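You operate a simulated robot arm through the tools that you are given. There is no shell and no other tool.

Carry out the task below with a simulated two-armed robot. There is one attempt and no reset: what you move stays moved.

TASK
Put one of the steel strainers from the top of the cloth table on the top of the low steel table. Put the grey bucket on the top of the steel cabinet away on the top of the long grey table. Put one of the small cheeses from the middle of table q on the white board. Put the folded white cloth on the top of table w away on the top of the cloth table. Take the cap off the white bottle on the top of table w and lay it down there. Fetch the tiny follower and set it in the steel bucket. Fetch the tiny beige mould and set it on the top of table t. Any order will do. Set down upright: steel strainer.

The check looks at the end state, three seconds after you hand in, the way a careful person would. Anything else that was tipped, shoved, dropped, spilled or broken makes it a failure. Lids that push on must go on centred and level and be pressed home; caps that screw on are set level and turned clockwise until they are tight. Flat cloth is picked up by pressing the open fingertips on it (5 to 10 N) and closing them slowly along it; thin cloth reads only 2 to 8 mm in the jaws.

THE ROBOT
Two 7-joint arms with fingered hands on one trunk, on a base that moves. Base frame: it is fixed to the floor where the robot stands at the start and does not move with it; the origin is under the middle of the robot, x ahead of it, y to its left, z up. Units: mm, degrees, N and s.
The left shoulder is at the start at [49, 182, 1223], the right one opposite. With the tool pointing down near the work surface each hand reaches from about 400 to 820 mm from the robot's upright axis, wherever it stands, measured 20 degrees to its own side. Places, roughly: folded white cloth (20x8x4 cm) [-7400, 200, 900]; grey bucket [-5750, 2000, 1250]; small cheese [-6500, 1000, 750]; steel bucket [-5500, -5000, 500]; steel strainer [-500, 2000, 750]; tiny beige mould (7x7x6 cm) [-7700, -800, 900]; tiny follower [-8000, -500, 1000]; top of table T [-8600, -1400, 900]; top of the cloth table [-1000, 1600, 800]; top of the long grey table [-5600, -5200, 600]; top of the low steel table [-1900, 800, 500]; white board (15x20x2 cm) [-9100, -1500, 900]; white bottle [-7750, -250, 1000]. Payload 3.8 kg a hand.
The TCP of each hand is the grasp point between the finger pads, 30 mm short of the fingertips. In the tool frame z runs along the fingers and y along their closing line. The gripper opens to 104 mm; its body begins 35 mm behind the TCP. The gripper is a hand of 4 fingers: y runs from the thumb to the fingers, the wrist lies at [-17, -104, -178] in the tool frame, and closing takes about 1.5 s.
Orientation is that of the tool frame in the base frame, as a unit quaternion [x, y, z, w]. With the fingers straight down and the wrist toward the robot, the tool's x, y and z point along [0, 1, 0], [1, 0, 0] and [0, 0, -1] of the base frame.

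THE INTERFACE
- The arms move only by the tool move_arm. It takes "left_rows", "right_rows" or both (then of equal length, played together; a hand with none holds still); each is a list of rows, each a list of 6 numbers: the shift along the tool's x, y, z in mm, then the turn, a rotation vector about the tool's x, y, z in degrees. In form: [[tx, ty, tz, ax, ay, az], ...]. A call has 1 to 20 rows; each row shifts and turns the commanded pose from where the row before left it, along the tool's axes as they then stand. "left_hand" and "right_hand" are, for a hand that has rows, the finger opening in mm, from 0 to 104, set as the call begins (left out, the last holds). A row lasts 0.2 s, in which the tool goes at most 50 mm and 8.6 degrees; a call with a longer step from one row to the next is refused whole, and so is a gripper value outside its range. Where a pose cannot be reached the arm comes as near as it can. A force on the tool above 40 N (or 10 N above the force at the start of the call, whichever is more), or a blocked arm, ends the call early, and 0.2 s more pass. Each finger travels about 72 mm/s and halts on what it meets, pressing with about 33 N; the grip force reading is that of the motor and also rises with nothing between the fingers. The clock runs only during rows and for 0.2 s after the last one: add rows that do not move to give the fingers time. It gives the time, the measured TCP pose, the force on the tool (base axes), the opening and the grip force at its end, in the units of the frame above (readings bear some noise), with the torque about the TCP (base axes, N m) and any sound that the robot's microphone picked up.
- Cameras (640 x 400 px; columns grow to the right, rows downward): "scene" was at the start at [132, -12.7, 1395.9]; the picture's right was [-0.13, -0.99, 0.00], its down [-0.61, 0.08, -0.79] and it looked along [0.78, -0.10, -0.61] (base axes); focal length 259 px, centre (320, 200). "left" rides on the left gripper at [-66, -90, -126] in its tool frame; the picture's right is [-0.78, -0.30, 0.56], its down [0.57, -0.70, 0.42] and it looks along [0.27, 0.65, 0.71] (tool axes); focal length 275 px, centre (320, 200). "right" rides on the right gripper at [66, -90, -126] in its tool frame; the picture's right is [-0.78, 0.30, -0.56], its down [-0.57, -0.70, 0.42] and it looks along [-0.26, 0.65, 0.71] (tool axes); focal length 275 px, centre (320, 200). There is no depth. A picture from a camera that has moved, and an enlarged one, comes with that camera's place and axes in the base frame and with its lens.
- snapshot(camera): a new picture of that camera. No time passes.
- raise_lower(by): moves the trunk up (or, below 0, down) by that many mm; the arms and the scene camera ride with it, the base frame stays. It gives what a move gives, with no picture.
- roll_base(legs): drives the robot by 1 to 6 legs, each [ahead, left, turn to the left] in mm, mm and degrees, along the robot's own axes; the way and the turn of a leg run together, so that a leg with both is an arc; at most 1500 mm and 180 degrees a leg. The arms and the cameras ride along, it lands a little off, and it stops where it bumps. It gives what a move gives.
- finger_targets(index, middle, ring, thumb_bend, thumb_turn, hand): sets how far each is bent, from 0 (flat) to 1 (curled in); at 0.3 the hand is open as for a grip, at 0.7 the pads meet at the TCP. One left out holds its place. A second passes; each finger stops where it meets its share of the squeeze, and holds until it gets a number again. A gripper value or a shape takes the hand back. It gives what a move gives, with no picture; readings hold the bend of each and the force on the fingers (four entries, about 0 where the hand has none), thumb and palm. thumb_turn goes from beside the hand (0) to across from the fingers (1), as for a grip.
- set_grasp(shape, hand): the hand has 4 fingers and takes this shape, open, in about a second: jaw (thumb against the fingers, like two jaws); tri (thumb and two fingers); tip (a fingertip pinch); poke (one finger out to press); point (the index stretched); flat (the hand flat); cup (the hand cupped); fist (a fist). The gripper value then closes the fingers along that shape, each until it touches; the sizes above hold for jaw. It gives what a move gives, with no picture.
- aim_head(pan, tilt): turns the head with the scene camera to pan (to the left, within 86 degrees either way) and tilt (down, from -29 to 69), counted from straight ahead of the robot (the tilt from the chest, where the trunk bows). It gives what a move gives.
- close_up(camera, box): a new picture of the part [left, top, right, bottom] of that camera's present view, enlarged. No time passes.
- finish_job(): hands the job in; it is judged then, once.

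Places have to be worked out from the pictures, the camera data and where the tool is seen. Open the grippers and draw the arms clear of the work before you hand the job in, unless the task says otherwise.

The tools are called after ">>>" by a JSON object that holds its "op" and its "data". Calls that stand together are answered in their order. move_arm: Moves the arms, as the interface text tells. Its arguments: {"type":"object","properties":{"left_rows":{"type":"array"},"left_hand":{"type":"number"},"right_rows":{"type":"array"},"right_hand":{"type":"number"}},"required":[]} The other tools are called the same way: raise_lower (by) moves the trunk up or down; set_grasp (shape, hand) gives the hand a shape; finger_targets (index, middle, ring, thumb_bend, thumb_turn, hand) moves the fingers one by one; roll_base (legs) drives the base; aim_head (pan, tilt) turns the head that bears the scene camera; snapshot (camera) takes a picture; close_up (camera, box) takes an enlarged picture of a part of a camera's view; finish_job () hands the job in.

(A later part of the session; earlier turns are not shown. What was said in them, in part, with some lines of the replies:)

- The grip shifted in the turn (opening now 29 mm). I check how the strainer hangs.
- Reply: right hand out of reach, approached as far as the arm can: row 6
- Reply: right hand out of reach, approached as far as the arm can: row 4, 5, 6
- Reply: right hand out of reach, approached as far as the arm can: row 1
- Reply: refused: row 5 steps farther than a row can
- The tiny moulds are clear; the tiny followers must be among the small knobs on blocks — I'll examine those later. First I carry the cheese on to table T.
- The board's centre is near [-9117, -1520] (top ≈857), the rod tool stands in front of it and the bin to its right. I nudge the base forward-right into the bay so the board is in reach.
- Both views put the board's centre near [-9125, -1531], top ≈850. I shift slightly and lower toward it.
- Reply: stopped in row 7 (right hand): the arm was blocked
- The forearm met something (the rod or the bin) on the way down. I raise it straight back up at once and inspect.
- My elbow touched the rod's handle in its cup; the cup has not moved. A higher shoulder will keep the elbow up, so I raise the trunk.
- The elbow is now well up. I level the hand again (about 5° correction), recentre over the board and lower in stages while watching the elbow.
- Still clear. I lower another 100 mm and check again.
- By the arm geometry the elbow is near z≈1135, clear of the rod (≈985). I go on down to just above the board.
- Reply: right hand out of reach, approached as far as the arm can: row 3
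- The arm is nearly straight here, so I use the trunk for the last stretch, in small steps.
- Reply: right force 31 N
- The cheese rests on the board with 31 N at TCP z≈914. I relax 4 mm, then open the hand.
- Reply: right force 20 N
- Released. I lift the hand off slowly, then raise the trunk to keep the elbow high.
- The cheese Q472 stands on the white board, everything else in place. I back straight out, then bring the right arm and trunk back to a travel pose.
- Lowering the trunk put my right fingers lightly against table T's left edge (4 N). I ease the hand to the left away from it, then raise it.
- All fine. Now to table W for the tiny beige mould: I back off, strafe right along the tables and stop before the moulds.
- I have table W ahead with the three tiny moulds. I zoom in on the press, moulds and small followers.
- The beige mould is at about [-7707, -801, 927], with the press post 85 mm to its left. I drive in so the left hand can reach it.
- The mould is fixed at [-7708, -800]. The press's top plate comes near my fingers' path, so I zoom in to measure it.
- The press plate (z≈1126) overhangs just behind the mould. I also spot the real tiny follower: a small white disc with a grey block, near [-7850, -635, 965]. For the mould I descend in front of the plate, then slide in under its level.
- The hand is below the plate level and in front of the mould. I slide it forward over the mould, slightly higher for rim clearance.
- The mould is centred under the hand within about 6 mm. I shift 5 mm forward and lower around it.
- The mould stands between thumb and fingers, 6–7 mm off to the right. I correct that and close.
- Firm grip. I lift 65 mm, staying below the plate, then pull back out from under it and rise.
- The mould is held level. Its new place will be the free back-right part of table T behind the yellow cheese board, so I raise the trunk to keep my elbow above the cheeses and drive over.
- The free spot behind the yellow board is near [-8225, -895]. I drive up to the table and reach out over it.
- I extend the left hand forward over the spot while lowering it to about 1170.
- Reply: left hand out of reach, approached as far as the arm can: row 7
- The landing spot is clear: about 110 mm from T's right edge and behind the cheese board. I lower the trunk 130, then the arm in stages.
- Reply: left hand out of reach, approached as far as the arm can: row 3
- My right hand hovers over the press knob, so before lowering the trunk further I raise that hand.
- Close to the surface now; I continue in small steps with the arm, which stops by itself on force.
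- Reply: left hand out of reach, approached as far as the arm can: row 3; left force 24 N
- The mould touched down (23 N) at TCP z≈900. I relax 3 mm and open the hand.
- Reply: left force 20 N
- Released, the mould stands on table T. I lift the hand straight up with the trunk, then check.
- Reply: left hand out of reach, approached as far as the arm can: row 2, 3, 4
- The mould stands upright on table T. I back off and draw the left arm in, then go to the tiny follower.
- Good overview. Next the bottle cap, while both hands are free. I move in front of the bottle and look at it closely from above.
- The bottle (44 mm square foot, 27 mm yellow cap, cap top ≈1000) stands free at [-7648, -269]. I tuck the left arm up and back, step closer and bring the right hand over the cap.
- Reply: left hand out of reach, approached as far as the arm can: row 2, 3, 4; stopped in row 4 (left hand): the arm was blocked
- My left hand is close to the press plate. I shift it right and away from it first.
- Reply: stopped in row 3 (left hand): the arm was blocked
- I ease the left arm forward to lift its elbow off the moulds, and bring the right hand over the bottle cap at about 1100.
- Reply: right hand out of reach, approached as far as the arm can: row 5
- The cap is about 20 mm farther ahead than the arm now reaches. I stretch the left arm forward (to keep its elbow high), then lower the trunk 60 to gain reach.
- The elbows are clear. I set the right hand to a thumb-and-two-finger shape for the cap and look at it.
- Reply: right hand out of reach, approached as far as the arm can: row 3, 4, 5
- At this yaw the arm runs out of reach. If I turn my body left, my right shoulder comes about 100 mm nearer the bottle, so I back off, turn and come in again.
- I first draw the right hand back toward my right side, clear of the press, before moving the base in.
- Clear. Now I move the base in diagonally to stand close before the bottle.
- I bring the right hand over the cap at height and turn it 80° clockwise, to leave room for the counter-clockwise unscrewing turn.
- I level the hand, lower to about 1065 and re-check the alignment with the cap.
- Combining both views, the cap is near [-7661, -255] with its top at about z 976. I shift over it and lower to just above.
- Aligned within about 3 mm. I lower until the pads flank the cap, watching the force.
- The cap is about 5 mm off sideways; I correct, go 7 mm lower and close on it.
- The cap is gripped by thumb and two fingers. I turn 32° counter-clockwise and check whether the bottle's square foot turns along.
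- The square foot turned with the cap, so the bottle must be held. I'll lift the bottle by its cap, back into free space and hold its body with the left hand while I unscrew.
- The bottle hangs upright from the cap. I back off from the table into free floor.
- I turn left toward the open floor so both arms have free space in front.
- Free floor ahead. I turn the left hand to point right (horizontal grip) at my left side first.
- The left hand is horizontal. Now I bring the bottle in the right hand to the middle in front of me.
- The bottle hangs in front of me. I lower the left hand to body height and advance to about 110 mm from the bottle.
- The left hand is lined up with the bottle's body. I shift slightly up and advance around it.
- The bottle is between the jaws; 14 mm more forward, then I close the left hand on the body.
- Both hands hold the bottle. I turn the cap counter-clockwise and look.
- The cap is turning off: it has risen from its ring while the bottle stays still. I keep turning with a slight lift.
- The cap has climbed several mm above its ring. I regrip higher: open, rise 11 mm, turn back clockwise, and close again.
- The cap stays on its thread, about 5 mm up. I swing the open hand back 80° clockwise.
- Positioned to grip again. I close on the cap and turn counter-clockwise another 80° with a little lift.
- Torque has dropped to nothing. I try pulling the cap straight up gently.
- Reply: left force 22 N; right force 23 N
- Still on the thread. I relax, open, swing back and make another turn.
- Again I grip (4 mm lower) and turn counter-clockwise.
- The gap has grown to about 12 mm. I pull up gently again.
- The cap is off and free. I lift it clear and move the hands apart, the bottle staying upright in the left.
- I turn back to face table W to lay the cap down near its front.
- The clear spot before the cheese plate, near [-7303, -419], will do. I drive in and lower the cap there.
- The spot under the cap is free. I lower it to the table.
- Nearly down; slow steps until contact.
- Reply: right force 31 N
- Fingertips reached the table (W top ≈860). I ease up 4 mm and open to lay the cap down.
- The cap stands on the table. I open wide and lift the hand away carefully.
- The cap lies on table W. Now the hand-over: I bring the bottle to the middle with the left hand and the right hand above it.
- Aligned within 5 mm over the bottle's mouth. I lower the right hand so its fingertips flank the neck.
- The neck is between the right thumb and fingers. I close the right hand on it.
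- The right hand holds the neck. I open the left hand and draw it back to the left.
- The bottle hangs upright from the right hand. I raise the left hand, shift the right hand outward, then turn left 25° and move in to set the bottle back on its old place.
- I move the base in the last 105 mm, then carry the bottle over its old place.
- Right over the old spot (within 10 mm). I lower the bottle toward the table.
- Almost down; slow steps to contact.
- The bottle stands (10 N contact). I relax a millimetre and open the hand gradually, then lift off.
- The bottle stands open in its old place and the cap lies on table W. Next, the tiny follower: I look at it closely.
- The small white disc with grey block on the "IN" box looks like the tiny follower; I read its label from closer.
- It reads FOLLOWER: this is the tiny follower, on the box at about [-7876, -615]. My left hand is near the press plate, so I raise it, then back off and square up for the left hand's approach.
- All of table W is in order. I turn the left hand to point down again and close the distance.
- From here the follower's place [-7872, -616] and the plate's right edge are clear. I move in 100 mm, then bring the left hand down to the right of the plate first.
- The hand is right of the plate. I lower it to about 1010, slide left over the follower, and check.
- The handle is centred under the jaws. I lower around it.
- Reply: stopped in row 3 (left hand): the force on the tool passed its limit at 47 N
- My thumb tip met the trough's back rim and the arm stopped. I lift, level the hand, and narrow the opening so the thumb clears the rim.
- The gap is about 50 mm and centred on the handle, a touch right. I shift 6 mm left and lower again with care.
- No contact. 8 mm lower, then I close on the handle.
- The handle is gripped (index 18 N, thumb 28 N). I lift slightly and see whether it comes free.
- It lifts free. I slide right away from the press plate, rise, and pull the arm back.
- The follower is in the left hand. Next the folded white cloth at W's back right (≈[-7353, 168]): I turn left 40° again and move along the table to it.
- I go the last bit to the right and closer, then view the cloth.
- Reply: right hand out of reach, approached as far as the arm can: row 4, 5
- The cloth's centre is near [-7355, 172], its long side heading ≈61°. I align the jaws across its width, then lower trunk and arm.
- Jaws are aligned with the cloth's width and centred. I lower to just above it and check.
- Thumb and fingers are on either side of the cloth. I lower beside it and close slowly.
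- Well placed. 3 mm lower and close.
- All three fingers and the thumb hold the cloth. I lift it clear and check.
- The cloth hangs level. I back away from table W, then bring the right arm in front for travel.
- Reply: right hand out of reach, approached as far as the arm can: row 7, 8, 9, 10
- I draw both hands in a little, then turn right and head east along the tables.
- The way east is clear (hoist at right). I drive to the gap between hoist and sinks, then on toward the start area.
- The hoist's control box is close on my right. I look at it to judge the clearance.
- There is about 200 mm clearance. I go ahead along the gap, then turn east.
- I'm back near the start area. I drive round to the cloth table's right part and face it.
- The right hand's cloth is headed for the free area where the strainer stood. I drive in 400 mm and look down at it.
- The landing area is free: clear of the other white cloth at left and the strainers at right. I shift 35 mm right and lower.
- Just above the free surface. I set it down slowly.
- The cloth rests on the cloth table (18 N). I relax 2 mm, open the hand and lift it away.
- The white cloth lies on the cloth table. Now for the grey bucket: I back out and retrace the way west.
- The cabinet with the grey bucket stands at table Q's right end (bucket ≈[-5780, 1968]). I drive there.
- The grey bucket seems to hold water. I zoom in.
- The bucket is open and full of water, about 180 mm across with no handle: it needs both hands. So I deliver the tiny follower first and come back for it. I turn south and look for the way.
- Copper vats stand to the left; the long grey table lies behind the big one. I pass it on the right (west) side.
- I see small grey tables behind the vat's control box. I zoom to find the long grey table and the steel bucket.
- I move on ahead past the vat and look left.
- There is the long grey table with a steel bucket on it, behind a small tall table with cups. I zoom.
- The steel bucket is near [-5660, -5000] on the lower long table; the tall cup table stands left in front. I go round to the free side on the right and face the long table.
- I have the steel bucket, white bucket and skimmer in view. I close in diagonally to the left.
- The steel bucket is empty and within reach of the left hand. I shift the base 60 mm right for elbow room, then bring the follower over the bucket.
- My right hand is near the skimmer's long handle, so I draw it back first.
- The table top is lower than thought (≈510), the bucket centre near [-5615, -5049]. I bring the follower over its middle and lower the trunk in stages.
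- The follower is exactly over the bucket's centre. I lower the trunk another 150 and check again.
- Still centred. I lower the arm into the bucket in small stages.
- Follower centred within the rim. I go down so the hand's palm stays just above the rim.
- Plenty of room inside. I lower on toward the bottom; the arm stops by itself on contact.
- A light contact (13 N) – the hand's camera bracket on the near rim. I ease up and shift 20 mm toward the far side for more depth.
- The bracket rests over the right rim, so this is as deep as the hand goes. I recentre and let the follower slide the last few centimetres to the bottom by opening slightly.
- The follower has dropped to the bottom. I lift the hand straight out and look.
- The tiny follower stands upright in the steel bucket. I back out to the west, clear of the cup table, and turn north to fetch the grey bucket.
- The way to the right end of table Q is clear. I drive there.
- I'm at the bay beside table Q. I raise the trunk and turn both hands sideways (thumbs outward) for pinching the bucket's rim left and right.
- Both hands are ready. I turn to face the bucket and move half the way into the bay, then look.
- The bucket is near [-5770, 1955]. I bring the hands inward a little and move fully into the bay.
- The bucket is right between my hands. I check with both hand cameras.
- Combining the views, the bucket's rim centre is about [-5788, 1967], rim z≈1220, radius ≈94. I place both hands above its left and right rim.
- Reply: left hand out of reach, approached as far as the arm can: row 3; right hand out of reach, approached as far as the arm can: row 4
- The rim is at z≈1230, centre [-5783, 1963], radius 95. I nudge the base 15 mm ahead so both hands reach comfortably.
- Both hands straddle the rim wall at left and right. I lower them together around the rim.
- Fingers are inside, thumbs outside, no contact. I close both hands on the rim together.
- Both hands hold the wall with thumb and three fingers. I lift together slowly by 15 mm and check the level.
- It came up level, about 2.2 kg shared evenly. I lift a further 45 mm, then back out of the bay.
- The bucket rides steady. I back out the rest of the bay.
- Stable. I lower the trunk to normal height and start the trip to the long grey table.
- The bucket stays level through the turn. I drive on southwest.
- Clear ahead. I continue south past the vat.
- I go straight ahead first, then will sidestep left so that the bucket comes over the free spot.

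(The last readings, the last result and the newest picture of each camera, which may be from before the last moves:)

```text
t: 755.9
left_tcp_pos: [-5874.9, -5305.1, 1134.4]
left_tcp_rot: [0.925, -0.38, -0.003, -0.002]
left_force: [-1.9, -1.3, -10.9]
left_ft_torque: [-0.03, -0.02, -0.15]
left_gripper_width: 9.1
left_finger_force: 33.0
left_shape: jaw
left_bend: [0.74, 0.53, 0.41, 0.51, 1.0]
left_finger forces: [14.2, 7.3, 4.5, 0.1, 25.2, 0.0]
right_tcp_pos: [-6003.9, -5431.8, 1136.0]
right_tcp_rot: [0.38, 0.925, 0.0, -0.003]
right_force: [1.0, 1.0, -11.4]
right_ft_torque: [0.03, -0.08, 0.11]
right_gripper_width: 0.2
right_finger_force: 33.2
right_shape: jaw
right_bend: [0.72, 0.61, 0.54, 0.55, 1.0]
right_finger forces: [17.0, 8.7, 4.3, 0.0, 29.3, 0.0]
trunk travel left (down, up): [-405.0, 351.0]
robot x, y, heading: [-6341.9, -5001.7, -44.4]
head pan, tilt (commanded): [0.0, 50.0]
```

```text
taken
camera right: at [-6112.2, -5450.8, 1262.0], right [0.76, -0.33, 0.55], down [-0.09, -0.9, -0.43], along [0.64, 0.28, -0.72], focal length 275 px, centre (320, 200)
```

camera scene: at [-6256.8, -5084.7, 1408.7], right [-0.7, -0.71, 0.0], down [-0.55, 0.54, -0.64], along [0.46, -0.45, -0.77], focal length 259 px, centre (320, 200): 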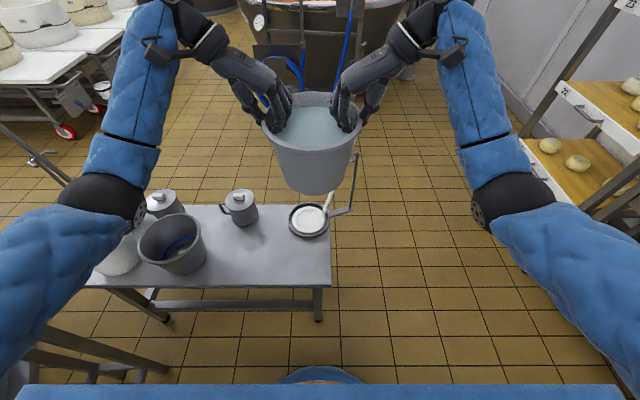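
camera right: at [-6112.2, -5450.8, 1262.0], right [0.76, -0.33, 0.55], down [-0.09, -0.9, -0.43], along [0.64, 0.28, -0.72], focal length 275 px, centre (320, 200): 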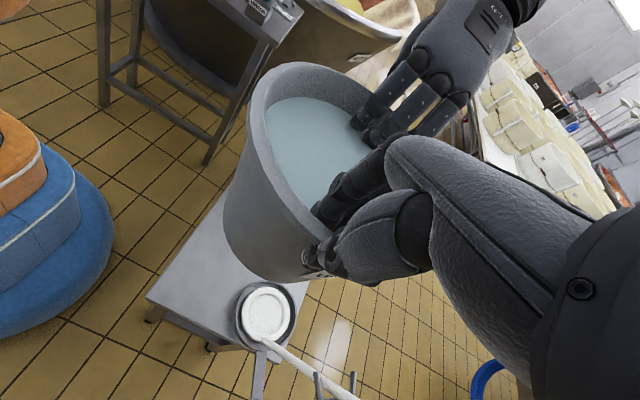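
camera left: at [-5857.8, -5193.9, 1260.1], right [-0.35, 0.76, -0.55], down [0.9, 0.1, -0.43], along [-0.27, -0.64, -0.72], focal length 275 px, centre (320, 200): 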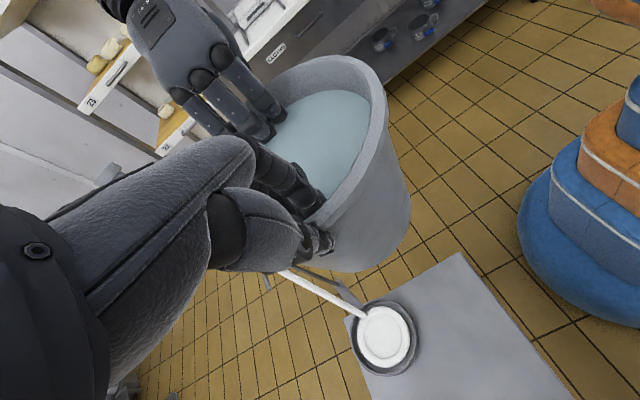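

The free spot lies left of here, at about n-t centre between steel bucket and skimmer. I sidestep left and slightly back, then extend both arms evenly to bring the bucket over it.

>>> {"op": "roll_base", "data": {"legs": [[-60, 157, 0]]}}

>>> {"op": "move_arm", "data": {"left_rows": [[8, 0, 0, 0, 0, 0], [14, 0, 0, 0, 0, 0], [15, 0, 0, 0, 0, 0], [15, 0, 0, 0, 0, 0], [15, 0, 0, 0, 0, 0], [14, 0, 0, 0, 0, 0], [8, 0, 0, 0, 0, 0], [0, 0, 0, 0, 0, 0]], "right_rows": [[-8, 0, 0, 0, 0, 0], [-14, 0, 0, 0, 0, 0], [-15, 0, 0, 0, 0, 0], [-15, 0, 0, 0, 0, 0], [-15, 0, 0, 0, 0, 0], [-14, 0, 0, 0, 0, 0], [-8, 0, 0, 0, 0, 0], [0, 0, 0, 0, 0, 0]]}}

>>> {"op": "snapshot", "data": {"camera": "scene"}}

>>> {"op": "snapshot", "data": {"camera": "left"}}

>>> {"op": "snapshot", "data": {"camera": "right"}}

```text
t: 757.4
left_tcp_pos: [-5809.1, -5150.1, 1135.8]
left_tcp_rot: [0.925, -0.381, -0.003, -0.002]
left_force: [-1.9, -0.8, -10.3]
left_ft_torque: [-0.06, 0.03, -0.14]
left_gripper_width: 9.2
left_finger_force: 33.3
left_shape: jaw
left_bend: [0.74, 0.53, 0.41, 0.51, 1.0]
left_finger forces: [14.4, 7.3, 4.6, 0.1, 25.2, 0.1]
right_tcp_pos: [-5937.9, -5278.7, 1136.4]
right_tcp_rot: [0.381, 0.925, 0.0, -0.003]
right_force: [2.1, 2.1, -10.6]
right_ft_torque: [0.03, -0.02, 0.14]
right_gripper_width: 0.4
right_finger_force: 32.8
right_shape: jaw
right_bend: [0.72, 0.61, 0.54, 0.55, 1.0]
right_finger forces: [17.3, 8.7, 4.5, 0.1, 28.8, 0.0]
trunk travel left (down, up): [-405.0, 351.0]
robot x, y, heading: [-6275.0, -4843.8, -44.5]
head pan, tilt (commanded): [0.0, 50.0]
```

```text
t: 759.2
left_tcp_pos: [-5746.7, -5214.9, 1133.4]
left_tcp_rot: [0.924, -0.382, -0.003, -0.002]
left_force: [-1.2, -1.2, -11.2]
left_ft_torque: [-0.04, 0.01, -0.19]
left_gripper_width: 9.1
left_finger_force: 33.0
left_shape: jaw
left_bend: [0.74, 0.53, 0.41, 0.51, 1.0]
left_finger forces: [14.3, 7.2, 5.3, 0.1, 25.4, 0.1]
right_tcp_pos: [-5875.0, -5341.4, 1135.0]
right_tcp_rot: [0.38, 0.925, -0.001, -0.003]
right_force: [1.4, 1.8, -11.8]
right_ft_torque: [0.04, -0.07, 0.16]
right_gripper_width: 0.1
right_finger_force: 33.4
right_shape: jaw
right_bend: [0.72, 0.61, 0.55, 0.55, 1.0]
right_finger forces: [17.3, 8.3, 4.5, 0.0, 28.9, 0.0]
trunk travel left (down, up): [-405.0, 351.0]
robot x, y, heading: [-6277.9, -4843.0, -44.5]
head pan, tilt (commanded): [0.0, 50.0]
```

```text
taken
camera scene: at [-6191.6, -4931.5, 1408.6], right [-0.7, -0.71, 0.0], down [-0.55, 0.54, -0.64], along [0.46, -0.45, -0.77], focal length 259 px, centre (320, 200)
```

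scene: 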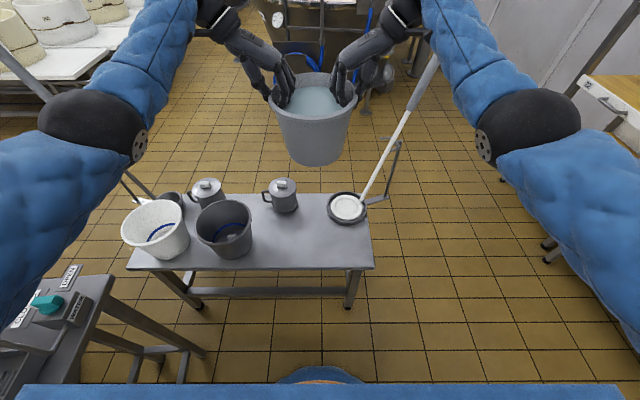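

```text
taken
camera left: at [-5729.7, -5104.1, 1258.4], right [-0.34, 0.76, -0.55], down [0.9, 0.1, -0.43], along [-0.27, -0.64, -0.72], focal length 275 px, centre (320, 200)
```

left: 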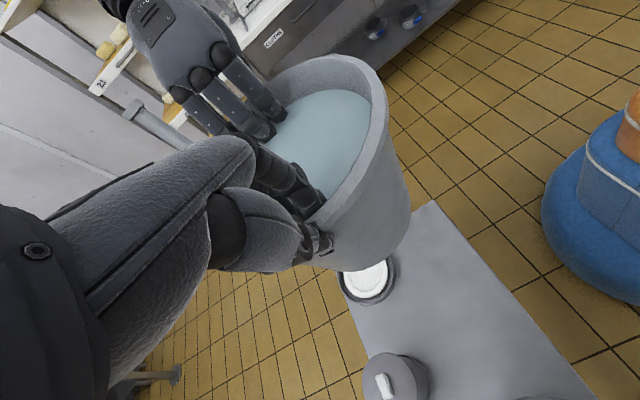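

```text
taken
camera right: at [-5985.0, -5360.0, 1260.9], right [0.76, -0.34, 0.55], down [-0.09, -0.9, -0.42], along [0.64, 0.28, -0.72], focal length 275 px, centre (320, 200)
```

right: 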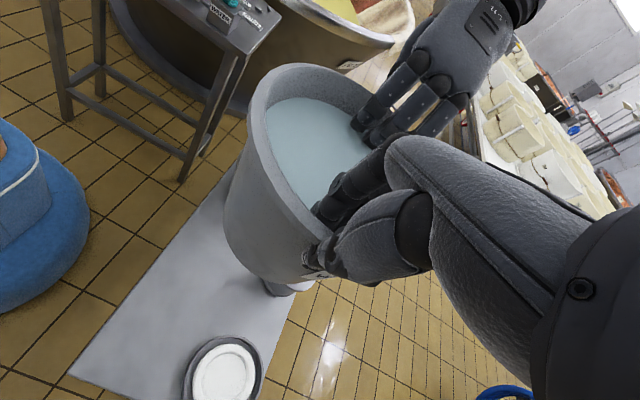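

The bucket is over the free spot (n≈377, t≈-7840). I lower the trunk by 180 first.

>>> {"op": "raise_lower", "data": {"by": -90}}

>>> {"op": "raise_lower", "data": {"by": -90}}

>>> {"op": "snapshot", "data": {"camera": "scene"}}

>>> {"op": "snapshot", "data": {"camera": "left"}}

>>> {"op": "snapshot", "data": {"camera": "right"}}

```text
t: 760.4
left_tcp_pos: [-5747.1, -5213.3, 1043.4]
left_tcp_rot: [0.925, -0.381, -0.002, -0.002]
left_force: [-0.8, -1.3, -8.7]
left_ft_torque: [-0.04, 0.0, -0.16]
left_gripper_width: 9.2
left_finger_force: 33.5
left_shape: jaw
left_bend: [0.74, 0.53, 0.41, 0.51, 1.0]
left_finger forces: [14.5, 7.1, 4.6, 0.0, 25.2, 0.0]
right_tcp_pos: [-5875.2, -5341.4, 1045.7]
right_tcp_rot: [0.38, 0.925, 0.0, -0.002]
right_force: [1.4, 1.1, -10.7]
right_ft_torque: [0.03, -0.08, 0.16]
right_gripper_width: 0.4
right_finger_force: 32.8
right_shape: jaw
right_bend: [0.72, 0.61, 0.54, 0.55, 1.0]
right_finger forces: [16.8, 8.4, 5.1, 0.1, 29.3, 0.1]
trunk travel left (down, up): [-315.0, 441.0]
robot x, y, heading: [-6277.3, -4846.8, -44.5]
head pan, tilt (commanded): [0.0, 50.0]
```

```text
t: 761.7
left_tcp_pos: [-5747.5, -5213.1, 955.8]
left_tcp_rot: [0.924, -0.381, -0.003, -0.002]
left_force: [-0.7, -0.4, -9.1]
left_ft_torque: [0.02, -0.01, -0.14]
left_gripper_width: 9.1
left_finger_force: 32.8
left_shape: jaw
left_bend: [0.74, 0.53, 0.41, 0.51, 1.0]
left_finger forces: [14.2, 7.0, 4.5, 0.1, 25.6, 0.0]
right_tcp_pos: [-5874.1, -5341.6, 957.5]
right_tcp_rot: [0.38, 0.925, -0.001, -0.001]
right_force: [0.2, 1.0, -11.1]
right_ft_torque: [0.0, -0.04, 0.13]
right_gripper_width: 0.3
right_finger_force: 32.9
right_shape: jaw
right_bend: [0.72, 0.61, 0.55, 0.55, 1.0]
right_finger forces: [16.7, 8.3, 5.0, 0.0, 29.6, 0.1]
trunk travel left (down, up): [-225.0, 531.0]
robot x, y, heading: [-6275.3, -4848.4, -44.7]
head pan, tilt (commanded): [0.0, 50.0]
```

```text
taken
camera scene: at [-6145.3, -4977.2, 1225.7], right [-0.7, -0.71, 0.0], down [-0.55, 0.54, -0.64], along [0.46, -0.45, -0.77], focal length 259 px, centre (320, 200)
```

scene: 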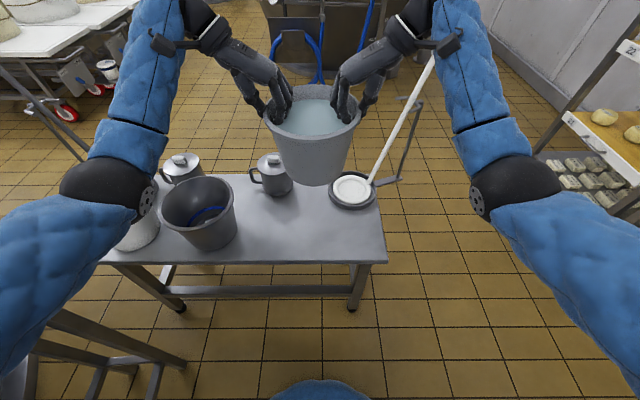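

```text
taken
camera left: at [-5730.6, -5103.1, 1080.6], right [-0.34, 0.76, -0.55], down [0.9, 0.1, -0.43], along [-0.27, -0.64, -0.72], focal length 275 px, centre (320, 200)
```

left: 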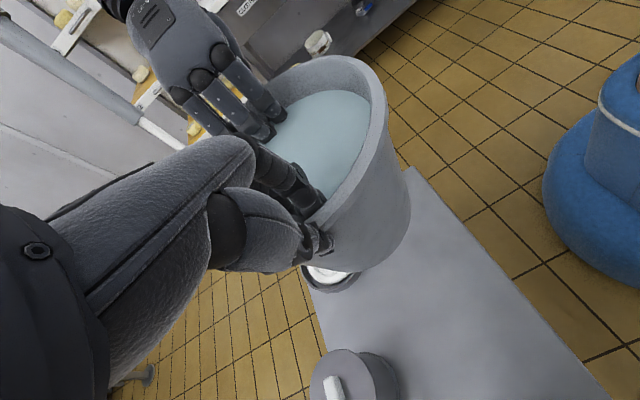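

```text
taken
camera right: at [-5985.2, -5359.5, 1082.7], right [0.76, -0.33, 0.55], down [-0.09, -0.9, -0.42], along [0.64, 0.27, -0.72], focal length 275 px, centre (320, 200)
```

right: 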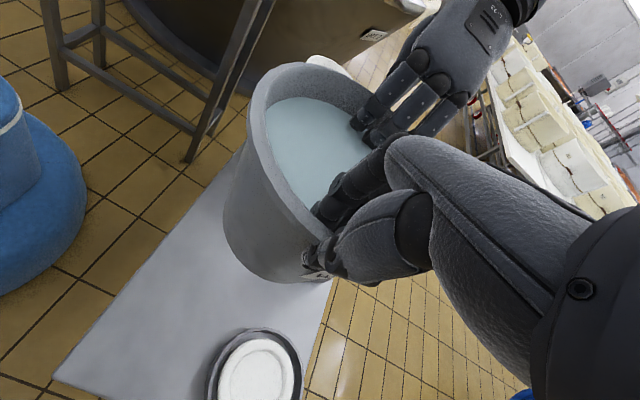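

All clear. I lower both arms together, in stages.

>>> {"op": "move_arm", "data": {"left_rows": [[0, 0, 6, 0, 0, 0], [0, 0, 12, 0, 0, 0], [0, 0, 14, 0, 0, 0], [0, 0, 14, 0, 0, 0], [0, 0, 14, 0, 0, 0], [0, 0, 14, 0, 0, 0], [0, 0, 14, 0, 0, 0], [0, 0, 8, 0, 0, 0], [0, 0, 4, 0, 0, 0], [0, 0, 0, 0, 0, 0]], "right_rows": [[0, 0, 6, 0, 0, 0], [0, 0, 12, 0, 0, 0], [0, 0, 14, 0, 0, 0], [0, 0, 14, 0, 0, 0], [0, 0, 14, 0, 0, 0], [0, 0, 14, 0, 0, 0], [0, 0, 14, 0, 0, 0], [0, 0, 8, 0, 0, 0], [0, 0, 4, 0, 0, 0], [0, 0, 0, 0, 0, 0]]}}

>>> {"op": "snapshot", "data": {"camera": "scene"}}

>>> {"op": "snapshot", "data": {"camera": "left"}}

>>> {"op": "snapshot", "data": {"camera": "right"}}

```text
t: 763.9
left_tcp_pos: [-5747.2, -5213.6, 853.0]
left_tcp_rot: [0.925, -0.381, -0.003, -0.002]
left_force: [-2.8, -2.6, -11.2]
left_ft_torque: [-0.04, 0.02, -0.18]
left_gripper_width: 9.0
left_finger_force: 33.1
left_shape: jaw
left_bend: [0.74, 0.53, 0.41, 0.51, 1.0]
left_finger forces: [14.8, 7.4, 5.3, 0.0, 24.9, 0.2]
right_tcp_pos: [-5876.3, -5340.8, 854.8]
right_tcp_rot: [0.38, 0.925, 0.0, -0.003]
right_force: [3.0, 2.2, -11.7]
right_ft_torque: [0.05, -0.06, 0.16]
right_gripper_width: 0.2
right_finger_force: 33.3
right_shape: jaw
right_bend: [0.72, 0.61, 0.55, 0.55, 1.0]
right_finger forces: [17.4, 8.6, 5.2, 0.1, 28.7, 0.0]
trunk travel left (down, up): [-225.0, 531.0]
robot x, y, heading: [-6274.0, -4848.2, -44.5]
head pan, tilt (commanded): [0.0, 50.0]
```

```text
taken
camera scene: at [-6144.7, -4977.9, 1225.4], right [-0.7, -0.71, 0.0], down [-0.55, 0.54, -0.64], along [0.46, -0.45, -0.77], focal length 259 px, centre (320, 200)
```

scene: 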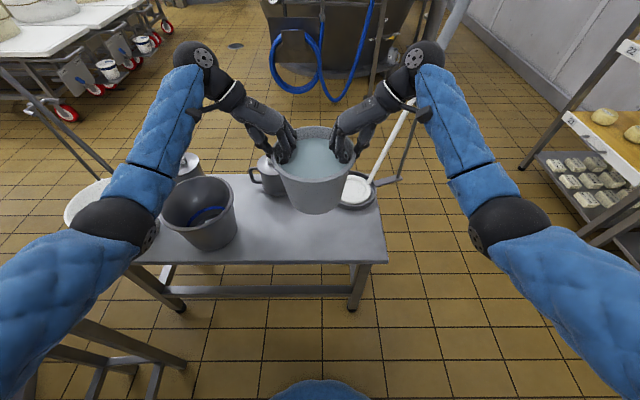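

```text
taken
camera left: at [-5730.4, -5103.6, 978.8], right [-0.34, 0.76, -0.55], down [0.9, 0.1, -0.43], along [-0.27, -0.64, -0.72], focal length 275 px, centre (320, 200)
```

left: 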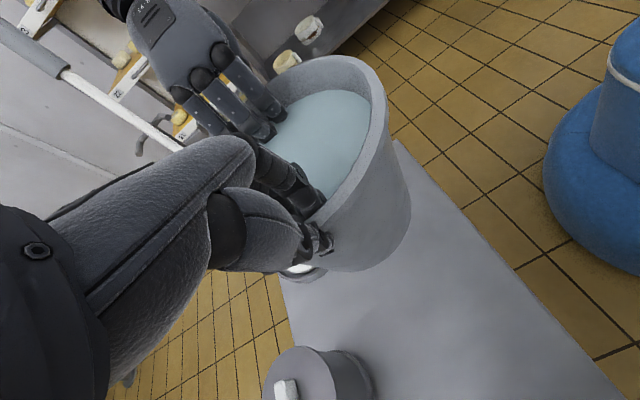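

```text
taken
camera right: at [-5985.6, -5359.7, 981.0], right [0.76, -0.34, 0.55], down [-0.09, -0.9, -0.43], along [0.64, 0.28, -0.72], focal length 275 px, centre (320, 200)
```

right: 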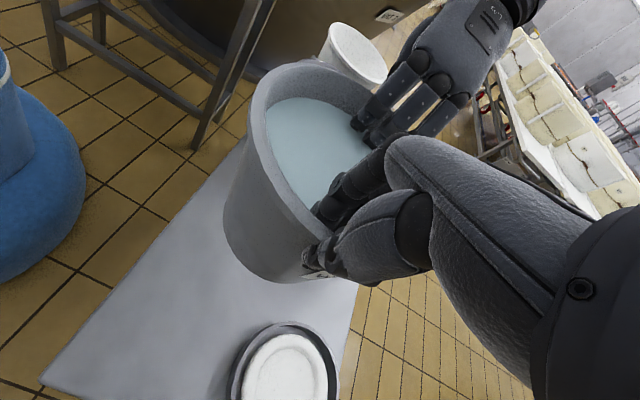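

Levels and clearances are good. I go on down together.

>>> {"op": "move_arm", "data": {"left_rows": [[0, 0, 6, 0, 0, 0], [0, 0, 12, 0, 0, 0], [0, 0, 14, 0, 0, 0], [0, 0, 14, 0, 0, 0], [0, 0, 14, 0, 0, 0], [0, 0, 14, 0, 0, 0], [0, 0, 14, 0, 0, 0], [0, 0, 14, 0, 0, 0], [0, 0, 12, 0, 0, 0], [0, 0, 6, 0, 0, 0], [0, 0, 0, 0, 0, 0]], "right_rows": [[0, 0, 6, 0, 0, 0], [0, 0, 12, 0, 0, 0], [0, 0, 14, 0, 0, 0], [0, 0, 14, 0, 0, 0], [0, 0, 14, 0, 0, 0], [0, 0, 14, 0, 0, 0], [0, 0, 14, 0, 0, 0], [0, 0, 14, 0, 0, 0], [0, 0, 12, 0, 0, 0], [0, 0, 6, 0, 0, 0], [0, 0, 0, 0, 0, 0]]}}

>>> {"op": "snapshot", "data": {"camera": "scene"}}

>>> {"op": "snapshot", "data": {"camera": "left"}}

>>> {"op": "snapshot", "data": {"camera": "right"}}

```text
t: 766.3
left_tcp_pos: [-5747.1, -5213.2, 734.5]
left_tcp_rot: [0.924, -0.381, -0.004, -0.002]
left_force: [-2.9, -4.6, -10.8]
left_ft_torque: [-0.05, 0.04, -0.15]
left_gripper_width: 8.8
left_finger_force: 33.1
left_shape: jaw
left_bend: [0.74, 0.53, 0.41, 0.51, 1.0]
left_finger forces: [15.7, 7.2, 5.1, 0.0, 24.0, 0.0]
right_tcp_pos: [-5875.4, -5341.6, 735.7]
right_tcp_rot: [0.38, 0.925, 0.0, -0.002]
right_force: [2.5, 4.3, -10.5]
right_ft_torque: [0.11, -0.1, 0.2]
right_gripper_width: 0.3
right_finger_force: 33.1
right_shape: jaw
right_bend: [0.72, 0.61, 0.54, 0.55, 1.0]
right_finger forces: [17.3, 9.5, 5.9, 0.1, 28.3, 0.0]
trunk travel left (down, up): [-225.0, 531.0]
robot x, y, heading: [-6276.7, -4847.4, -44.6]
head pan, tilt (commanded): [0.0, 50.0]
```

```text
taken
camera scene: at [-6144.7, -4977.9, 1225.4], right [-0.7, -0.71, 0.0], down [-0.55, 0.54, -0.64], along [0.46, -0.45, -0.77], focal length 259 px, centre (320, 200)
```

scene: 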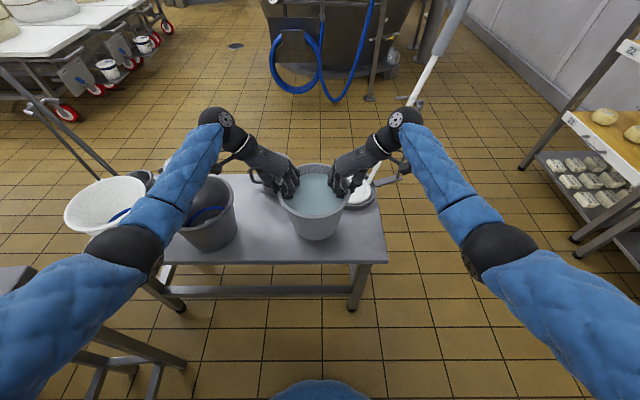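

```text
taken
camera left: at [-5731.1, -5102.6, 859.6], right [-0.34, 0.76, -0.55], down [0.9, 0.1, -0.43], along [-0.27, -0.64, -0.72], focal length 275 px, centre (320, 200)
```

left: 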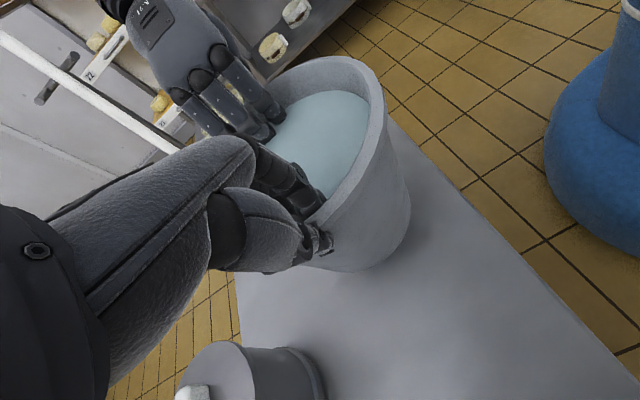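

```text
taken
camera right: at [-5985.3, -5360.0, 861.6], right [0.76, -0.34, 0.55], down [-0.09, -0.9, -0.43], along [0.64, 0.28, -0.72], focal length 275 px, centre (320, 200)
```

right: 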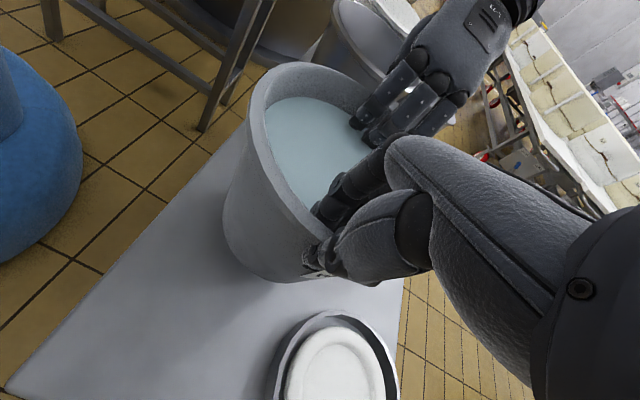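

About 80 mm to go; the left forearm keeps clear above the steel bucket. I continue slowly.

>>> {"op": "move_arm", "data": {"left_rows": [[0, 0, 6, 0, 0, 0], [0, 0, 8, 0, 0, 0], [0, 0, 8, 0, 0, 0], [0, 0, 8, 0, 0, 0], [0, 0, 8, 0, 0, 0], [0, 0, 6, 0, 0, 0], [0, 0, 4, 0, 0, 0], [0, 0, 0, 0, 0, 0]], "right_rows": [[0, 0, 6, 0, 0, 0], [0, 0, 8, 0, 0, 0], [0, 0, 8, 0, 0, 0], [0, 0, 8, 0, 0, 0], [0, 0, 8, 0, 0, 0], [0, 0, 6, 0, 0, 0], [0, 0, 4, 0, 0, 0], [0, 0, 0, 0, 0, 0]]}}

>>> {"op": "snapshot", "data": {"camera": "scene"}}

>>> {"op": "snapshot", "data": {"camera": "left"}}

>>> {"op": "snapshot", "data": {"camera": "right"}}

```text
t: 768.0
left_tcp_pos: [-5749.2, -5216.0, 699.7]
left_tcp_rot: [0.925, -0.381, 0.004, 0.008]
left_force: [-2.8, 8.0, 19.2]
left_ft_torque: [-0.09, 0.41, -0.33]
left_gripper_width: 9.9
left_finger_force: 33.0
left_shape: jaw
left_bend: [0.75, 0.53, 0.42, 0.51, 1.0]
left_finger forces: [16.4, 7.9, 5.8, 0.0, 30.7, 0.0]
right_tcp_pos: [-5876.6, -5342.5, 700.1]
right_tcp_rot: [0.382, 0.924, -0.002, 0.009]
right_force: [-7.1, 0.1, 15.1]
right_ft_torque: [0.23, 0.01, 0.26]
right_gripper_width: 0.9
right_finger_force: 33.2
right_shape: jaw
right_bend: [0.72, 0.61, 0.55, 0.55, 1.0]
right_finger forces: [18.9, 9.1, 5.7, 0.0, 36.0, 0.1]
trunk travel left (down, up): [-225.0, 531.0]
robot x, y, heading: [-6276.4, -4847.7, -44.3]
head pan, tilt (commanded): [0.0, 50.0]
stopped in row 8 (left hand): the force on the tool passed its limit at 41 N (the readings are from after the stop); the commanded pose is now the measured one
```

```text
taken
camera scene: at [-6149.8, -4973.2, 1226.6], right [-0.7, -0.71, 0.0], down [-0.54, 0.54, -0.65], along [0.46, -0.45, -0.76], focal length 259 px, centre (320, 200)
```

scene: 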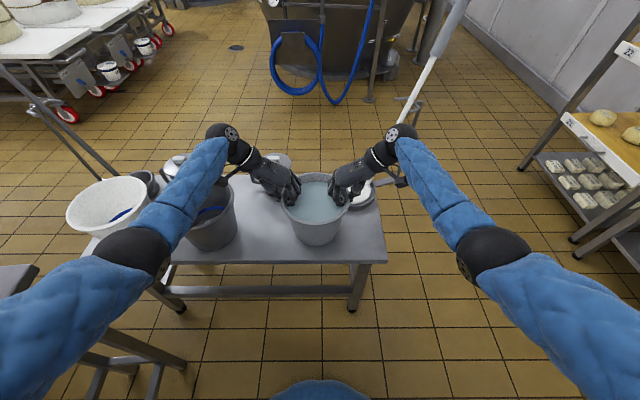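

```text
taken
camera left: at [-5732.7, -5101.7, 822.7], right [-0.34, 0.75, -0.57], down [0.9, 0.09, -0.43], along [-0.27, -0.66, -0.7], focal length 275 px, centre (320, 200)
```

left: 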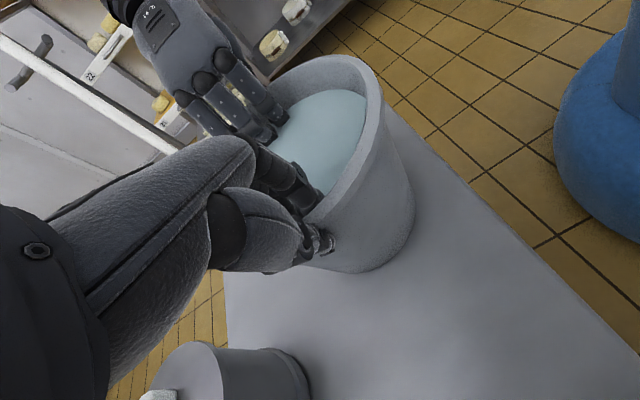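

```text
taken
camera right: at [-5988.4, -5359.3, 823.8], right [0.75, -0.33, 0.57], down [-0.08, -0.9, -0.42], along [0.66, 0.27, -0.71], focal length 275 px, centre (320, 200)
```

right: 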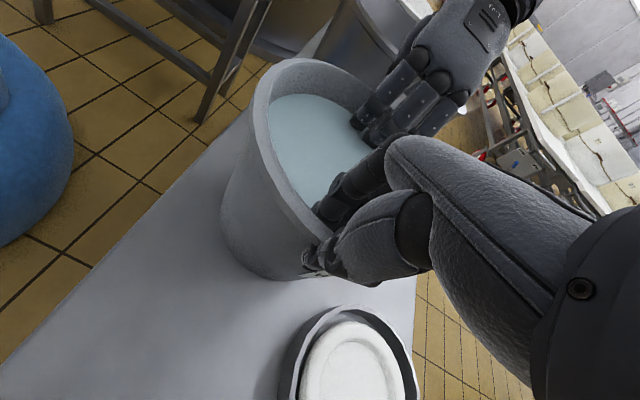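

The bucket stands on the table (contact at TCP z≈700). I relax 2 mm and open both hands together.

>>> {"op": "move_arm", "data": {"left_rows": [[0, 0, -2, 0, 0, 0], [0, 0, 0, 0, 0, 0]], "right_rows": [[0, 0, -2, 0, 0, 0], [0, 0, 0, 0, 0, 0]]}}

>>> {"op": "move_arm", "data": {"left_rows": [[0, 0, 0, 0, 0, 0], [0, 0, 0, 0, 0, 0], [0, 0, 0, 0, 0, 0], [0, 0, 0, 0, 0, 0]], "right_rows": [[0, 0, 0, 0, 0, 0], [0, 0, 0, 0, 0, 0], [0, 0, 0, 0, 0, 0], [0, 0, 0, 0, 0, 0]], "left_hand": 60, "right_hand": 55}}

>>> {"op": "close_up", "data": {"camera": "scene", "box": [220, 110, 420, 270]}}

>>> {"op": "snapshot", "data": {"camera": "left"}}

>>> {"op": "snapshot", "data": {"camera": "right"}}

```text
t: 768.6
left_tcp_pos: [-5749.2, -5215.3, 699.8]
left_tcp_rot: [0.925, -0.381, 0.003, 0.007]
left_force: [-2.0, 6.5, 22.6]
left_ft_torque: [-0.19, 0.45, -0.35]
left_gripper_width: 9.7
left_finger_force: 32.4
left_shape: jaw
left_bend: [0.75, 0.53, 0.42, 0.51, 1.0]
left_finger forces: [17.0, 8.5, 6.0, 0.0, 30.5, 0.1]
right_tcp_pos: [-5875.6, -5342.9, 698.1]
right_tcp_rot: [0.382, 0.924, -0.001, 0.007]
right_force: [-4.8, -3.0, 13.9]
right_ft_torque: [0.14, -0.06, 0.16]
right_gripper_width: 0.7
right_finger_force: 33.0
right_shape: jaw
right_bend: [0.72, 0.61, 0.55, 0.55, 1.0]
right_finger forces: [18.9, 9.0, 5.0, 0.1, 35.9, 0.0]
trunk travel left (down, up): [-225.0, 531.0]
robot x, y, heading: [-6274.6, -4847.6, -44.6]
head pan, tilt (commanded): [0.0, 50.0]
```

```text
t: 769.6
left_tcp_pos: [-5746.9, -5215.8, 696.6]
left_tcp_rot: [0.925, -0.38, 0.002, 0.005]
left_force: [0.3, -0.4, 0.0]
left_ft_torque: [0.03, 0.01, -0.03]
left_gripper_width: 59.4
left_finger_force: 0.1
left_shape: jaw
left_bend: [0.73, 0.41, 0.38, 0.65, 0.99]
left_finger forces: [0.1, 0.1, 0.3, 0.1, 0.1, 0.0]
right_tcp_pos: [-5874.5, -5342.3, 695.7]
right_tcp_rot: [0.382, 0.924, 0.0, 0.005]
right_force: [0.2, 0.6, 0.1]
right_ft_torque: [0.01, -0.02, 0.0]
right_gripper_width: 54.3
right_finger_force: 0.0
right_shape: jaw
right_bend: [0.74, 0.43, 0.4, 0.67, 1.0]
right_finger forces: [0.0, 0.1, 0.1, 0.0, 0.0, 0.0]
trunk travel left (down, up): [-225.0, 531.0]
robot x, y, heading: [-6274.0, -4849.8, -44.5]
head pan, tilt (commanded): [0.0, 50.0]
```

```text
2.50 times, centred on (320, 190) of scene
camera zoom: at [-6146.1, -4976.6, 1225.7], right [-0.7, -0.71, 0.0], down [-0.55, 0.54, -0.64], along [0.46, -0.45, -0.77], focal length 648 px, centre (320, 225)
```

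zoom: 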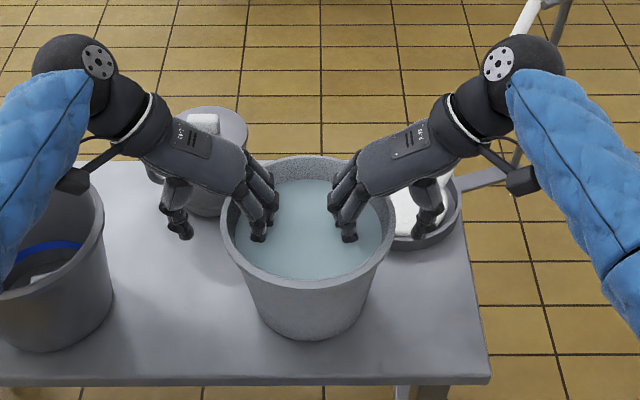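

```text
taken
camera left: at [-5731.0, -5102.8, 819.3], right [-0.34, 0.75, -0.56], down [0.9, 0.09, -0.43], along [-0.27, -0.65, -0.71], focal length 275 px, centre (320, 200)
```

left: 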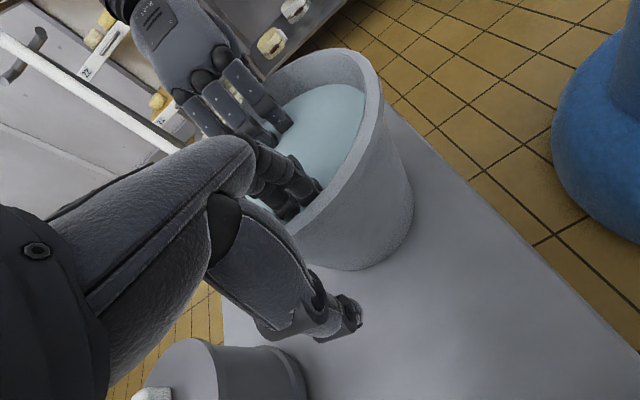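

```text
taken
camera right: at [-5986.2, -5360.3, 821.3], right [0.75, -0.33, 0.56], down [-0.09, -0.9, -0.42], along [0.65, 0.27, -0.71], focal length 275 px, centre (320, 200)
```

right: 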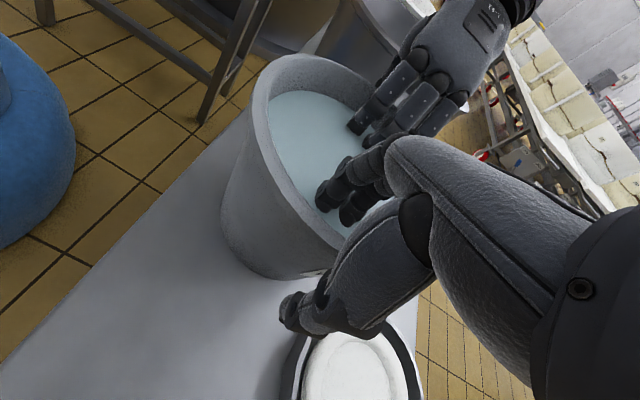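

Released; the bucket stands level with its water. I open wider and lift both hands straight out.

>>> {"op": "move_arm", "data": {"left_rows": [[0, 0, 0, 0, 0, 0], [0, 0, 0, 0, 0, 0], [0, 0, 0, 0, 0, 0], [0, 0, -8, 0, 0, 0], [0, 0, -15, 0, 0, 0], [0, 0, -25, 0, 0, 0], [0, 0, -35, 0, 0, 0], [0, 0, -40, 0, 0, 0], [0, 0, -40, 0, 0, 0], [0, 0, -40, 0, 0, 0]], "right_rows": [[0, 0, 0, 0, 0, 0], [0, 0, 0, 0, 0, 0], [0, 0, 0, 0, 0, 0], [0, 0, -8, 0, 0, 0], [0, 0, -15, 0, 0, 0], [0, 0, -25, 0, 0, 0], [0, 0, -35, 0, 0, 0], [0, 0, -40, 0, 0, 0], [0, 0, -40, 0, 0, 0], [0, 0, -40, 0, 0, 0]], "left_hand": 95, "right_hand": 95}}

>>> {"op": "raise_lower", "data": {"by": 150}}

>>> {"op": "snapshot", "data": {"camera": "scene"}}

>>> {"op": "close_up", "data": {"camera": "scene", "box": [100, 140, 420, 300]}}

```text
t: 771.8
left_tcp_pos: [-5747.7, -5213.0, 898.0]
left_tcp_rot: [0.925, -0.381, 0.001, 0.006]
left_force: [0.1, 0.0, 0.8]
left_ft_torque: [0.02, -0.02, -0.02]
left_gripper_width: 94.6
left_finger_force: 0.0
left_shape: jaw
left_bend: [0.32, 0.32, 0.3, 0.31, 0.98]
left_finger forces: [0.1, 0.1, 0.1, 0.0, 0.0, 0.0]
right_tcp_pos: [-5877.8, -5342.5, 901.4]
right_tcp_rot: [0.38, 0.925, 0.0, 0.006]
right_force: [0.9, 0.2, 0.1]
right_ft_torque: [-0.02, -0.03, 0.02]
right_gripper_width: 94.6
right_finger_force: 0.0
right_shape: jaw
right_bend: [0.32, 0.32, 0.3, 0.31, 0.98]
right_finger forces: [0.0, 0.0, 0.1, 0.0, 0.1, 0.0]
trunk travel left (down, up): [-225.0, 531.0]
robot x, y, heading: [-6273.5, -4843.3, -44.9]
head pan, tilt (commanded): [0.0, 50.0]
```

```text
t: 773.5
left_tcp_pos: [-5746.5, -5214.4, 1048.6]
left_tcp_rot: [0.924, -0.381, 0.001, 0.005]
left_force: [-0.2, -0.2, 0.2]
left_ft_torque: [0.0, -0.02, -0.01]
left_gripper_width: 94.8
left_finger_force: 0.2
left_shape: jaw
left_bend: [0.32, 0.32, 0.3, 0.31, 0.98]
left_finger forces: [0.0, 0.1, 0.0, 0.1, 0.0, 0.1]
right_tcp_pos: [-5877.4, -5343.7, 1049.2]
right_tcp_rot: [0.382, 0.924, 0.0, 0.005]
right_force: [-0.2, -0.7, 1.3]
right_ft_torque: [-0.01, 0.03, 0.02]
right_gripper_width: 94.9
right_finger_force: 0.0
right_shape: jaw
right_bend: [0.32, 0.32, 0.3, 0.31, 0.98]
right_finger forces: [0.1, 0.0, 0.0, 0.1, 0.1, 0.0]
trunk travel left (down, up): [-375.0, 381.0]
robot x, y, heading: [-6274.2, -4846.1, -44.6]
head pan, tilt (commanded): [0.0, 50.0]
```

```text
taken
camera scene: at [-6187.3, -4936.0, 1378.4], right [-0.7, -0.71, 0.0], down [-0.55, 0.54, -0.64], along [0.46, -0.45, -0.77], focal length 259 px, centre (320, 200)
```

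scene: 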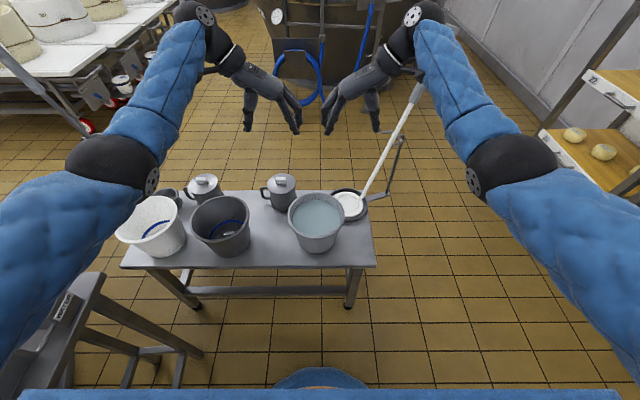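

```text
2.00 times, centred on (260, 220) of scene
camera zoom: at [-6187.3, -4936.0, 1378.4], right [-0.7, -0.71, 0.0], down [-0.55, 0.54, -0.64], along [0.46, -0.45, -0.77], focal length 519 px, centre (440, 160)
```

zoom: 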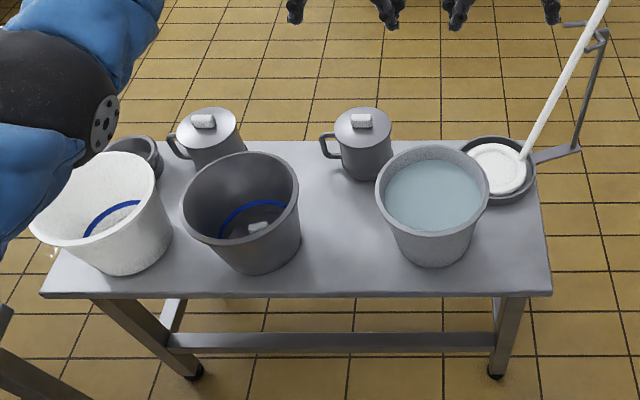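

Everything stands as it should: grey bucket with its water on the long table, follower in the steel bucket. I draw clear to the right and back.

>>> {"op": "roll_base", "data": {"legs": [[0, -150, 0], [-450, 0, 0]]}}

>>> {"op": "move_arm", "data": {"left_rows": [[0, 0, 0, 0, 0, 0], [0, 0, 0, 0, 0, 0]], "right_rows": [[0, 0, 0, 0, 0, 0], [0, 0, 0, 0, 0, 0]], "left_hand": 104, "right_hand": 104}}

>>> {"op": "aim_head", "data": {"pan": 15, "tilt": 35}}

>>> {"op": "snapshot", "data": {"camera": "scene"}}

>>> {"op": "close_up", "data": {"camera": "scene", "box": [200, 100, 440, 250]}}

```text
t: 777.2
left_tcp_pos: [-6166.0, -5002.8, 1050.0]
left_tcp_rot: [0.927, -0.375, 0.002, 0.005]
left_force: [-1.3, 0.4, 0.9]
left_ft_torque: [0.05, 0.01, 0.01]
left_gripper_width: 94.4
left_finger_force: 0.1
left_shape: jaw
left_bend: [0.32, 0.32, 0.3, 0.31, 0.98]
left_finger forces: [0.1, 0.0, 0.0, 0.1, 0.0, 0.0]
right_tcp_pos: [-6294.5, -5132.4, 1049.7]
right_tcp_rot: [0.376, 0.927, 0.0, 0.005]
right_force: [-0.9, 0.2, 1.2]
right_ft_torque: [-0.05, 0.01, -0.02]
right_gripper_width: 94.6
right_finger_force: 0.0
right_shape: jaw
right_bend: [0.32, 0.32, 0.3, 0.31, 0.98]
right_finger forces: [0.0, 0.0, 0.1, 0.0, 0.0, 0.1]
trunk travel left (down, up): [-375.0, 381.0]
robot x, y, heading: [-6697.1, -4641.7, -43.8]
head pan, tilt (commanded): [0.0, 50.0]
```

```text
t: 777.8
left_tcp_pos: [-6164.8, -5002.4, 1049.1]
left_tcp_rot: [0.927, -0.375, 0.002, 0.006]
left_force: [-0.4, 0.2, -0.9]
left_ft_torque: [0.03, 0.02, -0.01]
left_gripper_width: 103.7
left_finger_force: 0.1
left_shape: jaw
left_bend: [0.3, 0.3, 0.3, 0.3, 0.97]
left_finger forces: [0.0, 0.0, 0.0, 0.0, 0.0, 0.1]
right_tcp_pos: [-6293.3, -5133.4, 1049.5]
right_tcp_rot: [0.375, 0.927, 0.0, 0.005]
right_force: [1.0, 0.5, 0.2]
right_ft_torque: [-0.01, 0.0, 0.0]
right_gripper_width: 103.7
right_finger_force: 0.0
right_shape: jaw
right_bend: [0.3, 0.3, 0.3, 0.3, 0.97]
right_finger forces: [0.1, 0.0, 0.0, 0.0, 0.1, 0.0]
trunk travel left (down, up): [-375.0, 381.0]
robot x, y, heading: [-6698.1, -4643.7, -43.9]
head pan, tilt (commanded): [0.0, 50.0]
```

```text
t: 778.6
left_tcp_pos: [-6164.6, -5002.0, 1050.1]
left_tcp_rot: [0.927, -0.374, 0.001, 0.005]
left_force: [-0.6, 0.5, 0.2]
left_ft_torque: [-0.02, -0.02, 0.01]
left_gripper_width: 103.7
left_finger_force: 0.1
left_shape: jaw
left_bend: [0.3, 0.3, 0.3, 0.3, 0.97]
left_finger forces: [0.0, 0.1, 0.0, 0.0, 0.1, 0.0]
right_tcp_pos: [-6293.6, -5132.7, 1049.0]
right_tcp_rot: [0.376, 0.927, 0.0, 0.004]
right_force: [-0.7, 0.0, 0.5]
right_ft_torque: [0.0, -0.02, -0.01]
right_gripper_width: 103.6
right_finger_force: 0.1
right_shape: jaw
right_bend: [0.3, 0.3, 0.3, 0.3, 0.97]
right_finger forces: [0.0, 0.0, 0.0, 0.1, 0.0, 0.0]
trunk travel left (down, up): [-375.0, 381.0]
robot x, y, heading: [-6700.4, -4641.8, -44.0]
head pan, tilt (commanded): [15.0, 35.0]
```

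```text
taken
camera scene: at [-6587.6, -4719.5, 1400.3], right [-0.48, -0.88, 0.0], down [-0.5, 0.28, -0.82], along [0.72, -0.4, -0.57], focal length 259 px, centre (320, 200)
```

scene: 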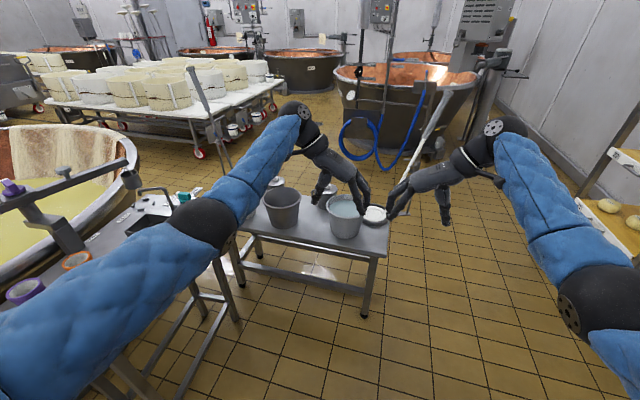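

```text
2.67 times, centred on (320, 175) of scene
camera zoom: at [-6587.6, -4719.5, 1400.3], right [-0.48, -0.88, 0.0], down [-0.5, 0.28, -0.82], along [0.72, -0.4, -0.57], focal length 692 px, centre (320, 267)
```

zoom: 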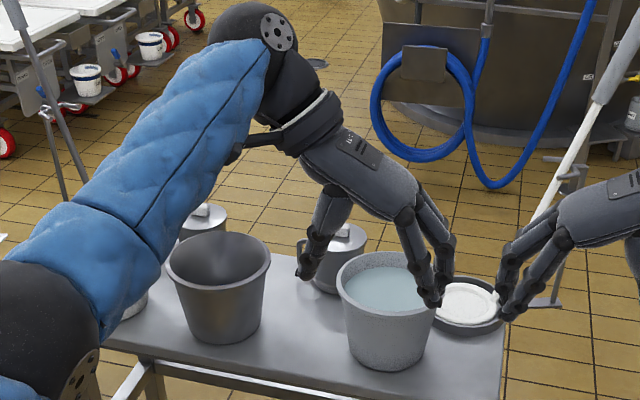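

All seven jobs are done, the hands are open and clear of the work. I hand the job in.

>>> {"op": "finish_job", "data": {}}

```text
The job is handed in.
```

All seven jobs are done and I have handed the job in; the result of the check is not back yet. What the last pictures showed:

- **Steel strainer:** it stands upright on the low steel table, between the blue bucket and the ladle.
- **Grey bucket:** it was full of water with no handle, so I carried it by the rim with both hands. It stands level on the long grey table with its water in it.
- **Small cheese:** Q472, the cream-coloured one from the middle of table Q, is on the white board on table T.
- **Folded white cloth:** it lies on the cloth table where the strainer had stood.
- **White bottle:** the cap is off and lies near the front of table W. The bottle turned with the cap in place, so I lifted it, unscrewed the cap in the air, and set the bottle back upright where it was.
- **Tiny follower:** it sits at the bottom of the steel bucket. My hand could not reach all the way in, so it dropped the last few centimetres and landed upright.
- **Tiny beige mould:** it stands on table T, behind the yellow cheese board.

My arms touched things they should not have on four occasions:

- My elbow pushed the purple-handled rod in its cup on table T; it leans a little differently now, but the cup has not moved.
- My thumb pressed on the rim of the trough on table W (47 N); nothing there looked moved afterwards.
- The hand's camera bracket touched the steel bucket's rim at about 13 N.
- My fingers brushed the left edge of table T at about 4 N.
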